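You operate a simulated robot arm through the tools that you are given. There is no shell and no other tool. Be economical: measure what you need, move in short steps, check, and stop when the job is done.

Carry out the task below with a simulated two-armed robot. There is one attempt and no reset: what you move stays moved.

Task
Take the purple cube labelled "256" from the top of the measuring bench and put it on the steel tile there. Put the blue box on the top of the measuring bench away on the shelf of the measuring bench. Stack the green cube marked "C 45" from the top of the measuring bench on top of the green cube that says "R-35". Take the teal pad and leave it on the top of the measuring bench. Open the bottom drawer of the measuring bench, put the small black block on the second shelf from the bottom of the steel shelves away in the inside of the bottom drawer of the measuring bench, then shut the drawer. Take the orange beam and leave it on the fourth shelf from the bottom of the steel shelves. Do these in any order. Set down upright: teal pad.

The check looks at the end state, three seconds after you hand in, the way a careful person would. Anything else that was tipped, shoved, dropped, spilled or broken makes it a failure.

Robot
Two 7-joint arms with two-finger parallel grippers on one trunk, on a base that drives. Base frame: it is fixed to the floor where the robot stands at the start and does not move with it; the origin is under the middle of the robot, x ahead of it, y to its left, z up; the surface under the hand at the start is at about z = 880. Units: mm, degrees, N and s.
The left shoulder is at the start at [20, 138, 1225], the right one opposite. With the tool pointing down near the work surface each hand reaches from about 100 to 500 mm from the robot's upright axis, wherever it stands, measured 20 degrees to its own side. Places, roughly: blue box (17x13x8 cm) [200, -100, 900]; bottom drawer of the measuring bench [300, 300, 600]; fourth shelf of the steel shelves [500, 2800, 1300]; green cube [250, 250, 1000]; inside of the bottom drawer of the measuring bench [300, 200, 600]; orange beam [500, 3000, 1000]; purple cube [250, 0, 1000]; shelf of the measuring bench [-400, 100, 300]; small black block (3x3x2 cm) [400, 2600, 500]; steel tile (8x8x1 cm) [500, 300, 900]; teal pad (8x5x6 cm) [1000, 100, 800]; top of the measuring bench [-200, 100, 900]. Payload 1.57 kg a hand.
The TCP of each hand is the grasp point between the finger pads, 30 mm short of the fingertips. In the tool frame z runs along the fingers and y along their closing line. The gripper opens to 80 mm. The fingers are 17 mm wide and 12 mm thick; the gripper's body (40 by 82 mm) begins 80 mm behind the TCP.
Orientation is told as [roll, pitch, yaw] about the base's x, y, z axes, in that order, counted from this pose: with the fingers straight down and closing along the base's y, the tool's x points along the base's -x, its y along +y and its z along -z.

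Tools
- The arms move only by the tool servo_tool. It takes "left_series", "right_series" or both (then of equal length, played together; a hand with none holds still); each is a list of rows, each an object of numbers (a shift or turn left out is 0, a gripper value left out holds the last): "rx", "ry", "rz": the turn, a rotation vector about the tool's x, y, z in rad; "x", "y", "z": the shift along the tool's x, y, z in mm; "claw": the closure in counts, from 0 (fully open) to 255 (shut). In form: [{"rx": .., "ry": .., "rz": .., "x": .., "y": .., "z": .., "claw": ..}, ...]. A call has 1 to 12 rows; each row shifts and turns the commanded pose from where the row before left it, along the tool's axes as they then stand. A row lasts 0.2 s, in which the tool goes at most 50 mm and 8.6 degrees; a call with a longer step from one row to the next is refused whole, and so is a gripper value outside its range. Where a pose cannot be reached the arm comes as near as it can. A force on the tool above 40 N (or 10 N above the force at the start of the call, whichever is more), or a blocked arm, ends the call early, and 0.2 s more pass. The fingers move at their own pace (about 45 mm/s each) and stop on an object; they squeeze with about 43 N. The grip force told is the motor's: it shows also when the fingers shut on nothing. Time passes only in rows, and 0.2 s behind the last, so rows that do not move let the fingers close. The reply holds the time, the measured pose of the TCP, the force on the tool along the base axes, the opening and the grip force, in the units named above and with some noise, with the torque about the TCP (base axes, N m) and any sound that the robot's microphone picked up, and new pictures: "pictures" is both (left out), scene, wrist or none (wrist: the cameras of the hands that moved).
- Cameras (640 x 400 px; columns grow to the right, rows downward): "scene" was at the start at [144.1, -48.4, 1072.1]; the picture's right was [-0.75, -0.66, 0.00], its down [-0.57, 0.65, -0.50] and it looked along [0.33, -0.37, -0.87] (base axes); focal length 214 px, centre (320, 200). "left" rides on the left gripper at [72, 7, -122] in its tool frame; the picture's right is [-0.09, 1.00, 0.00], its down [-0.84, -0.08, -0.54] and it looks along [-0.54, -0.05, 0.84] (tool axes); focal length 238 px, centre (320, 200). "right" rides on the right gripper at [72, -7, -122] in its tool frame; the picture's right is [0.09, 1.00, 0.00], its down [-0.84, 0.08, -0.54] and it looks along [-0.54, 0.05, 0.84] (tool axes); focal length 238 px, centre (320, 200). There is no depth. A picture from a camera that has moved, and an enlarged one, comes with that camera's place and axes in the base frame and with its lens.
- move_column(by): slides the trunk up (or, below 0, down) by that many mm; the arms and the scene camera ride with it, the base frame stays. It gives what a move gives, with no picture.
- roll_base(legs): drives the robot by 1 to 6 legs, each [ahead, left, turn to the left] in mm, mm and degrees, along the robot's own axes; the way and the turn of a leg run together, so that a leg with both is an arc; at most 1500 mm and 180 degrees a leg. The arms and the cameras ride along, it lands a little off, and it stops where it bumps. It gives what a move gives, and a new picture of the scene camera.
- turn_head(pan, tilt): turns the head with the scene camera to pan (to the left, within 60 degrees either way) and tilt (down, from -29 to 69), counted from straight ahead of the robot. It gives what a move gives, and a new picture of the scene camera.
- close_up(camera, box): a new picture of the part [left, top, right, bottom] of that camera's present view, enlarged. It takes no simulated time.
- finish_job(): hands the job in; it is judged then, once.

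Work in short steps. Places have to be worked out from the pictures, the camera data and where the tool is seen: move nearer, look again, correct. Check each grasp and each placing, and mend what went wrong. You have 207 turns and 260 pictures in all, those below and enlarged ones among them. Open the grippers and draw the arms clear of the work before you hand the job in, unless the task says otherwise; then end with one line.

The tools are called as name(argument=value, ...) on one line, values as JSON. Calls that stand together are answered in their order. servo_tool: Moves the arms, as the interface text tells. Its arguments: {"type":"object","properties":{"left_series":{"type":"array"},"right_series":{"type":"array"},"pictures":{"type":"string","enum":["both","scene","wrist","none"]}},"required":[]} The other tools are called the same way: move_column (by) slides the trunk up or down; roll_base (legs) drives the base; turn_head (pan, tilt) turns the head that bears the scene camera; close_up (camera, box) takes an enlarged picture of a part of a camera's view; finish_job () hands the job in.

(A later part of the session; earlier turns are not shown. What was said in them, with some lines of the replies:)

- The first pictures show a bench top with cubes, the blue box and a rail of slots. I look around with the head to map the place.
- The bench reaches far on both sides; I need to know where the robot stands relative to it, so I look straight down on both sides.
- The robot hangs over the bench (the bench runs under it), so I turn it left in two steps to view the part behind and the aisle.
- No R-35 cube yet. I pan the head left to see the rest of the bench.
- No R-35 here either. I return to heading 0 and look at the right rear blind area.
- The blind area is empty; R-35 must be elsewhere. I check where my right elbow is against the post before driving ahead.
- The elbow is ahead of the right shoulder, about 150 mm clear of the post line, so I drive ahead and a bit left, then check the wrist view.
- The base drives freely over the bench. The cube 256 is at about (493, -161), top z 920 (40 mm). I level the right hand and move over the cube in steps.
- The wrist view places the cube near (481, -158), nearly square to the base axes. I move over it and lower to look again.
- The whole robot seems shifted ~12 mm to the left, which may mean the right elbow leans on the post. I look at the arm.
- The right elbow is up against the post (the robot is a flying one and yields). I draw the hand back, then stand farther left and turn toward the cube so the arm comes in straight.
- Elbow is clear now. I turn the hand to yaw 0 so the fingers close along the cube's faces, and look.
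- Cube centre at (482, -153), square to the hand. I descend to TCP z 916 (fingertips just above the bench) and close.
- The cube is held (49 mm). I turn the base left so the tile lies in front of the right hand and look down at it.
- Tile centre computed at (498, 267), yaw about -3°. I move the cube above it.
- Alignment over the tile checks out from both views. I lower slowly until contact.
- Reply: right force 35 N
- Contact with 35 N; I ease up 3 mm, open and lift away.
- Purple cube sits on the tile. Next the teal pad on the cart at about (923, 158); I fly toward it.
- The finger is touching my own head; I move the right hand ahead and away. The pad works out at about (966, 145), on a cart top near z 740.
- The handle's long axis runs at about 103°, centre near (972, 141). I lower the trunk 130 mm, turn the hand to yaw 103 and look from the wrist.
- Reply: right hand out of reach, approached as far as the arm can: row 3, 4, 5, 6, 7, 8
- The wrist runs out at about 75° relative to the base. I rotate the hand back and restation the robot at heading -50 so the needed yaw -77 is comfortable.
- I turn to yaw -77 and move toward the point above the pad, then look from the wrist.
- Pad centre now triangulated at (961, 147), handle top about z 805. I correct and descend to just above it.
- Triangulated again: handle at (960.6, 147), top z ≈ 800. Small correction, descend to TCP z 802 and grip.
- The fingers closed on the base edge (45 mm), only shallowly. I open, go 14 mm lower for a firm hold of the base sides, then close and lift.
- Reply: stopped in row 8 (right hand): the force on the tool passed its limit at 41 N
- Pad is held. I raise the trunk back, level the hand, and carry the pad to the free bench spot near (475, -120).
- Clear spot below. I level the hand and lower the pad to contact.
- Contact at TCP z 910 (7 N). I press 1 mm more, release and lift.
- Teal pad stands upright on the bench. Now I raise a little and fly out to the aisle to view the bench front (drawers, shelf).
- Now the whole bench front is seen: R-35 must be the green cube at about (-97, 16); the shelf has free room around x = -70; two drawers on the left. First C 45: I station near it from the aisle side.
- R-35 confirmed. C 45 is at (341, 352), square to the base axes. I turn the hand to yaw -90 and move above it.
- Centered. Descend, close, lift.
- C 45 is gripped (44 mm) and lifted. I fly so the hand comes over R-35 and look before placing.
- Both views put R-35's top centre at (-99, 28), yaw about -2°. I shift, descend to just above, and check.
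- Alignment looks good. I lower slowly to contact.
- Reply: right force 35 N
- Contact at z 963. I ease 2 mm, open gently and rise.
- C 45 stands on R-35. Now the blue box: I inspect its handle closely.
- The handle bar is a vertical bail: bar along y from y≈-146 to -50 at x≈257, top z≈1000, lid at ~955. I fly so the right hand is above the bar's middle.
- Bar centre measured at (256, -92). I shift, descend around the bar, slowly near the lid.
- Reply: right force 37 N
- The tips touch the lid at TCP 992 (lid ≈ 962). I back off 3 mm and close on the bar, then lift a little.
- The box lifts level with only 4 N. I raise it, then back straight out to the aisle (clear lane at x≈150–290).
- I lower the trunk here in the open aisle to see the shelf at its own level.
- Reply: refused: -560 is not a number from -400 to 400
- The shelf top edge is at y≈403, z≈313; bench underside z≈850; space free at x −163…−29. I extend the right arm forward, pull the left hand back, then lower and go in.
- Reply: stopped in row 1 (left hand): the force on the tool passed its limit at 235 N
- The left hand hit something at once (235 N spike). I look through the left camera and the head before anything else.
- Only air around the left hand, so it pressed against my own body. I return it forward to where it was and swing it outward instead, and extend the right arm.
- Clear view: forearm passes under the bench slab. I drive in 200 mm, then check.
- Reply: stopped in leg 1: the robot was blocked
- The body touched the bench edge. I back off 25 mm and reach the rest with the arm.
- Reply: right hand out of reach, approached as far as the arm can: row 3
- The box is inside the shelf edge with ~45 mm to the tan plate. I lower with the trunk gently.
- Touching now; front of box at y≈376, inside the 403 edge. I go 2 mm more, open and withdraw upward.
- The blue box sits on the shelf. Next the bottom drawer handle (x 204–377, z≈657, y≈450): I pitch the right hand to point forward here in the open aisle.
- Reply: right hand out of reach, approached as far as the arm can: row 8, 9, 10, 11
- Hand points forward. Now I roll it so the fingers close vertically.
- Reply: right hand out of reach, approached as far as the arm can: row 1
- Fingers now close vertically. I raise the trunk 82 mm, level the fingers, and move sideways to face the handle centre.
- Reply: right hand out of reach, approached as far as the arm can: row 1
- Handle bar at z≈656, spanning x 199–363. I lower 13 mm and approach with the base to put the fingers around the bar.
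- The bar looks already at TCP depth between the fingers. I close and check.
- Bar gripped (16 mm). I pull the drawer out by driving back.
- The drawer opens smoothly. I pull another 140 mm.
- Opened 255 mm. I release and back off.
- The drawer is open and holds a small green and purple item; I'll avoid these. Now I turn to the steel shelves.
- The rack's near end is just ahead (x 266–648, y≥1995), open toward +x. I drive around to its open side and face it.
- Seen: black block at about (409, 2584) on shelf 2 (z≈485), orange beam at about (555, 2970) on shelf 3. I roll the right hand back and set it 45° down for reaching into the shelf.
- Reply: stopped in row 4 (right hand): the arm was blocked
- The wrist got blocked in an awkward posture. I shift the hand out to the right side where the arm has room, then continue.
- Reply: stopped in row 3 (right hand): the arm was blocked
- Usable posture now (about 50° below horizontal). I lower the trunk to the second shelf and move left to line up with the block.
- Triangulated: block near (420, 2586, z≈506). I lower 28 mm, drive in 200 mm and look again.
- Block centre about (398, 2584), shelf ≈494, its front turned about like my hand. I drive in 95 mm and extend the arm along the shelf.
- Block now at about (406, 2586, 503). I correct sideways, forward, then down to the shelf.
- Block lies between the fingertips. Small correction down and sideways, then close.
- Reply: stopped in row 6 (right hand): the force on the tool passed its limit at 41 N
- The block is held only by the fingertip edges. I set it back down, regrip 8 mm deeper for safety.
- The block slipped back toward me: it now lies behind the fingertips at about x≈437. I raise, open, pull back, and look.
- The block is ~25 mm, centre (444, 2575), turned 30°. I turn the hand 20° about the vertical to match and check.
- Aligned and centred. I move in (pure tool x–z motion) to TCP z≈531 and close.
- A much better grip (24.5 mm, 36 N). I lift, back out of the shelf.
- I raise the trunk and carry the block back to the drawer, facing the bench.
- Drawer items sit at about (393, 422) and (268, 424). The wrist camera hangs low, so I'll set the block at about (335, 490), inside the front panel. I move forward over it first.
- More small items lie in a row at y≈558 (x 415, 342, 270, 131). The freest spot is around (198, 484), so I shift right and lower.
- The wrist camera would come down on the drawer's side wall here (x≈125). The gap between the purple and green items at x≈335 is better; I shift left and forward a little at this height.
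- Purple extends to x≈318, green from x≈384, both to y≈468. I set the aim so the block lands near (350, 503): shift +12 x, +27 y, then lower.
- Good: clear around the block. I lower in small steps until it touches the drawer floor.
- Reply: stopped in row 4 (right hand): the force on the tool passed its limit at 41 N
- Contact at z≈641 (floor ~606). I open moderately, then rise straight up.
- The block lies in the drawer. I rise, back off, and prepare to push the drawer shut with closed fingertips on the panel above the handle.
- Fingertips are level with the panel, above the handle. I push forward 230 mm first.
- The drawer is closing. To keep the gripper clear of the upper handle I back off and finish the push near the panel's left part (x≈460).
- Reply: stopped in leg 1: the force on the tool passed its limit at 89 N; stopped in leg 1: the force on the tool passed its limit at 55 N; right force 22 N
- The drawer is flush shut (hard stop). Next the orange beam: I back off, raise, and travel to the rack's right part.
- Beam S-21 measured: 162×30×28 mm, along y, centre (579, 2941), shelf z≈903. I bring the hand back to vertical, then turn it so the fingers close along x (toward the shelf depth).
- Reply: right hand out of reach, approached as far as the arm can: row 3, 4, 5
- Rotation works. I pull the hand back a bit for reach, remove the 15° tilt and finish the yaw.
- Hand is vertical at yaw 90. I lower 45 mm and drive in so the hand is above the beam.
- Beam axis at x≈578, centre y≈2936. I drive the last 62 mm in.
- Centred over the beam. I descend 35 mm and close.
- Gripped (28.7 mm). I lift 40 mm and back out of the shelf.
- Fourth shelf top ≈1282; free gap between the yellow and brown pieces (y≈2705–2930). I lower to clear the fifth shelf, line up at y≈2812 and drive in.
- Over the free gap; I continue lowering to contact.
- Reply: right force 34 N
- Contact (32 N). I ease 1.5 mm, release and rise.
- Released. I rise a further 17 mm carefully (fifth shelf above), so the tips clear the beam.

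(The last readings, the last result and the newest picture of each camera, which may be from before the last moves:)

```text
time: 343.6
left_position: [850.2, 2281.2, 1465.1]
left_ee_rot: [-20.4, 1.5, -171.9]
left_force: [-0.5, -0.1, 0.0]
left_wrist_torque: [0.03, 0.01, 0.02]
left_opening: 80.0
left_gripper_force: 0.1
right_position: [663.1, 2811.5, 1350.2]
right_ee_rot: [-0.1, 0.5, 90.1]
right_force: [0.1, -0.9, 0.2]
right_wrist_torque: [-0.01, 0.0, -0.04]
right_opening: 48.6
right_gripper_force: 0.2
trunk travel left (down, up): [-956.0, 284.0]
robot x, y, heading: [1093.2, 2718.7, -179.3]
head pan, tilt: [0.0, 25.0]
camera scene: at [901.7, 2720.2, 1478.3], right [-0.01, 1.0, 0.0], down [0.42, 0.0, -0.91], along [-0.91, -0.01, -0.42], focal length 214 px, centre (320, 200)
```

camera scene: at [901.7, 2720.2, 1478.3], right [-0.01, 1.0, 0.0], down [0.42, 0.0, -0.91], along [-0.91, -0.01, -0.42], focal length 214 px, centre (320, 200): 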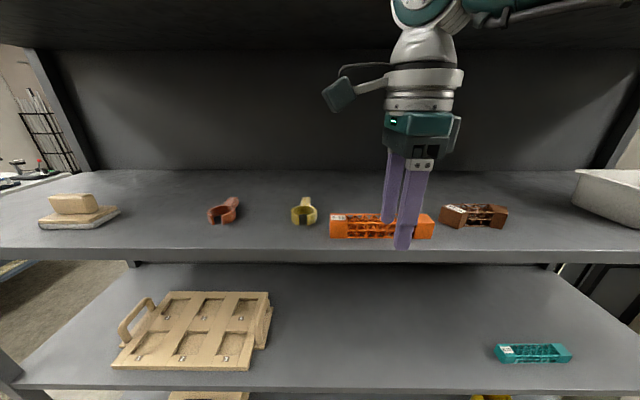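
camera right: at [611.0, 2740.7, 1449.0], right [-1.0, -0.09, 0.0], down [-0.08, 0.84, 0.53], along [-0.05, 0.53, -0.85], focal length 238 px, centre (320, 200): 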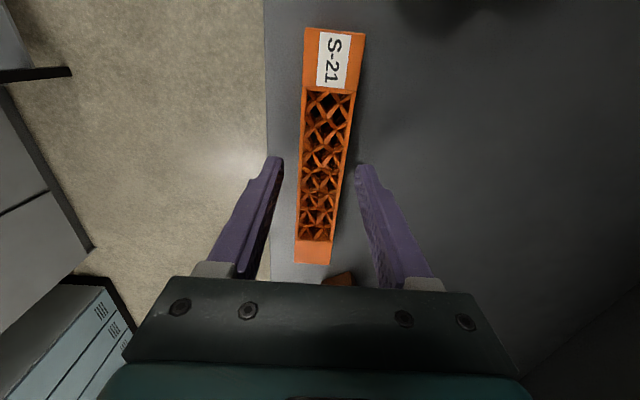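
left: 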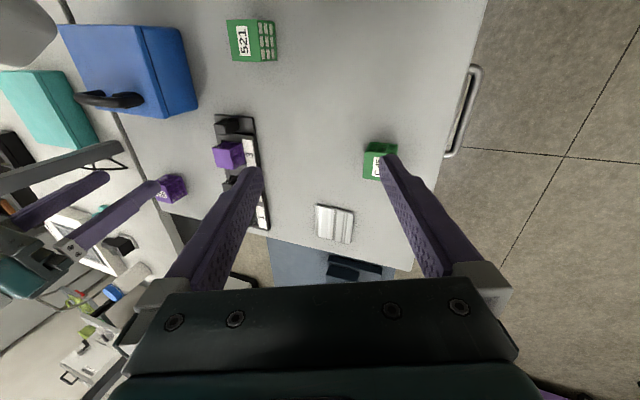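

The beam stayed put. I back clear and then go view the bench for a final check.

roll_base(legs=[[-300, 0, 0]])

roll_base(legs=[[0, 1400, 0], [0, 0, 80], [100, -900, 0]])

turn_head(pan=0, tilt=35)

```text
time: 345.6
left_position: [1150.6, 2285.4, 1466.7]
left_ee_rot: [-20.3, 1.3, -171.9]
left_force: [0.3, -0.5, -0.3]
left_wrist_torque: [-0.04, -0.01, 0.03]
left_opening: 80.1
left_gripper_force: 0.2
right_position: [964.6, 2815.0, 1349.3]
right_ee_rot: [-0.1, 0.5, 90.1]
right_force: [0.2, 0.3, -0.3]
right_wrist_torque: [-0.01, 0.01, -0.01]
right_opening: 48.5
right_gripper_force: 0.0
trunk travel left (down, up): [-956.0, 284.0]
robot x, y, heading: [1391.6, 2722.4, -179.3]
head pan, tilt: [0.0, 25.0]
camera scene: at [1202.0, 2723.2, 1478.3], right [-0.01, 1.0, 0.0], down [0.42, 0.0, -0.91], along [-0.91, -0.01, -0.42], focal length 214 px, centre (320, 200)
```

scene: 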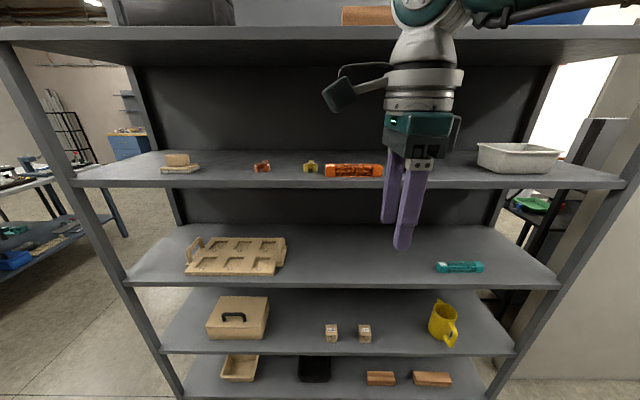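

```text
time: 360.4
left_position: [875.2, 1065.2, 1465.6]
left_ee_rot: [-20.2, 1.3, -92.6]
left_force: [-0.8, -0.6, -0.4]
left_wrist_torque: [0.0, 0.01, -0.03]
left_opening: 79.8
left_gripper_force: 0.0
right_position: [317.1, 980.6, 1350.4]
right_ee_rot: [-0.1, 0.6, 169.3]
right_force: [-0.3, -0.5, -0.8]
right_wrist_torque: [-0.01, 0.0, 0.03]
right_opening: 48.7
right_gripper_force: 0.0
trunk travel left (down, up): [-956.0, 284.0]
robot x, y, heading: [488.8, 1386.7, -99.9]
head pan, tilt: [0.0, 25.0]
camera scene: at [454.5, 1199.0, 1478.3], right [-0.98, 0.18, 0.0], down [0.07, 0.42, -0.91], along [-0.16, -0.89, -0.42], focal length 214 px, centre (320, 200)
```

scene: 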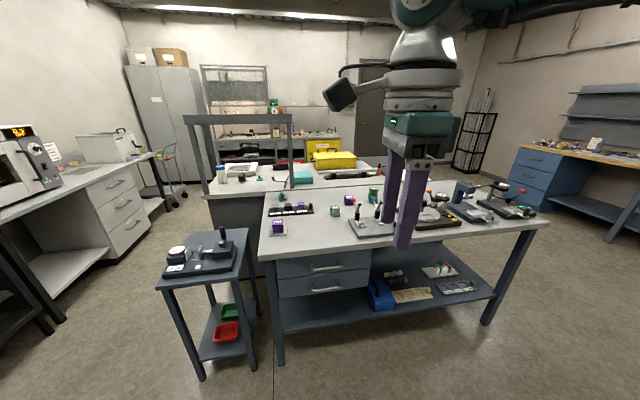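

```text
time: 361.1
left_position: [874.4, 1066.7, 1465.9]
left_ee_rot: [-20.2, 1.3, -92.6]
left_force: [0.6, 0.6, 0.3]
left_wrist_torque: [0.0, 0.01, -0.04]
left_opening: 80.0
left_gripper_force: 0.1
right_position: [318.7, 981.5, 1349.7]
right_ee_rot: [-0.1, 0.5, 169.3]
right_force: [0.0, 0.3, -1.0]
right_wrist_torque: [-0.03, -0.03, 0.0]
right_opening: 48.6
right_gripper_force: 0.0
trunk travel left (down, up): [-956.0, 284.0]
robot x, y, heading: [486.9, 1385.3, -100.1]
head pan, tilt: [0.0, 35.0]
camera scene: at [455.2, 1203.0, 1462.6], right [-0.98, 0.18, 0.0], down [0.1, 0.56, -0.82], along [-0.14, -0.81, -0.57], focal length 214 px, centre (320, 200)
```

scene: 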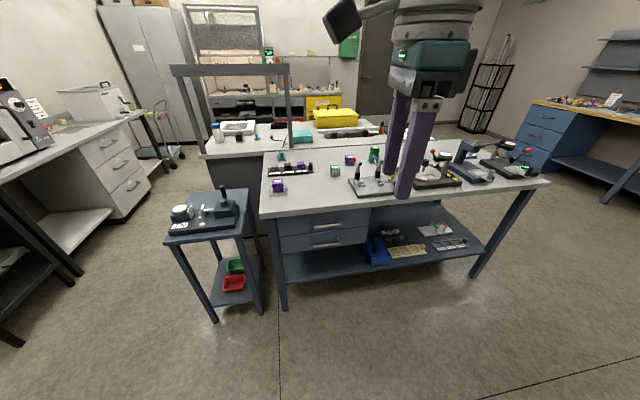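

close_up(camera="scene", box=[250, 140, 400, 215])

close_up(camera="scene", box=[260, 195, 480, 295])

```text
4.27 times, centred on (325, 178) of scene
camera zoom: at [455.2, 1203.0, 1462.6], right [-0.98, 0.18, 0.0], down [0.1, 0.56, -0.82], along [-0.14, -0.81, -0.57], focal length 915 px, centre (299, 296)
```

zoom: 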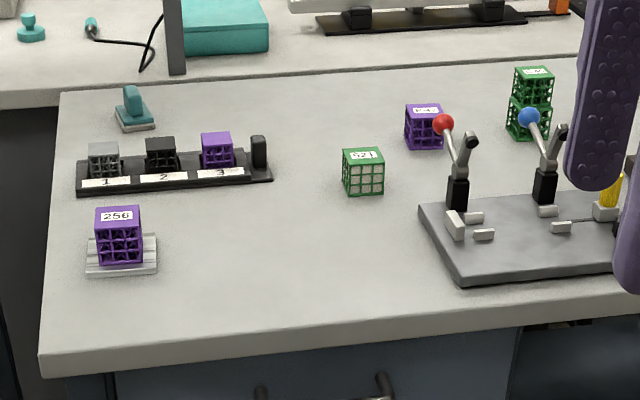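

```text
2.91 times, centred on (370, 245) of scene
camera zoom: at [455.2, 1203.0, 1462.6], right [-0.98, 0.18, 0.0], down [0.1, 0.56, -0.82], along [-0.14, -0.81, -0.57], focal length 624 px, centre (174, 69)
```

zoom: 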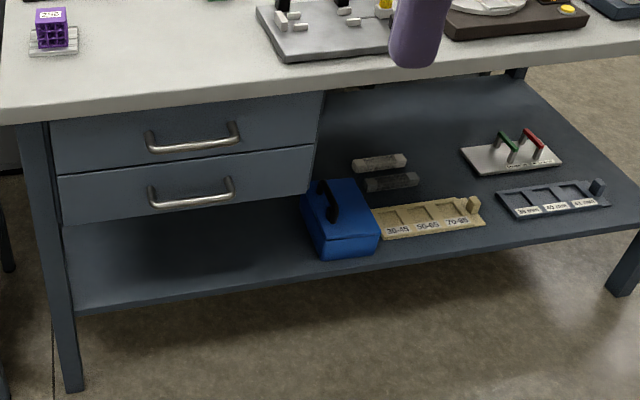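

Everything is in place: cube 256 on the tile, pad upright, C 45 on R-35, box on the shelf, drawer shut, beam on shelf four. I open the gripper fully and hand in.

servo_tool(right_series=[{"claw": 0}, {}, {}], pictures="none")

finish_job()

```text
time: 361.9
left_position: [874.8, 1066.6, 1465.1]
left_ee_rot: [-20.2, 1.4, -92.6]
left_force: [0.1, 0.0, 0.5]
left_wrist_torque: [0.0, 0.01, 0.02]
left_opening: 80.0
left_gripper_force: 0.0
right_position: [316.9, 980.9, 1349.8]
right_ee_rot: [-0.2, 0.5, 169.5]
right_force: [0.4, -0.9, -0.4]
right_wrist_torque: [0.01, 0.05, -0.01]
right_opening: 79.9
right_gripper_force: 0.0
trunk travel left (down, up): [-956.0, 284.0]
robot x, y, heading: [490.2, 1384.7, -100.2]
head pan, tilt: [0.0, 35.0]
```

```text
The job is handed in.
```

I completed all six tasks and handed the job in. In the last pictures everything was in place; I last saw the black block when I set it down in the bottom drawer, before shutting it.
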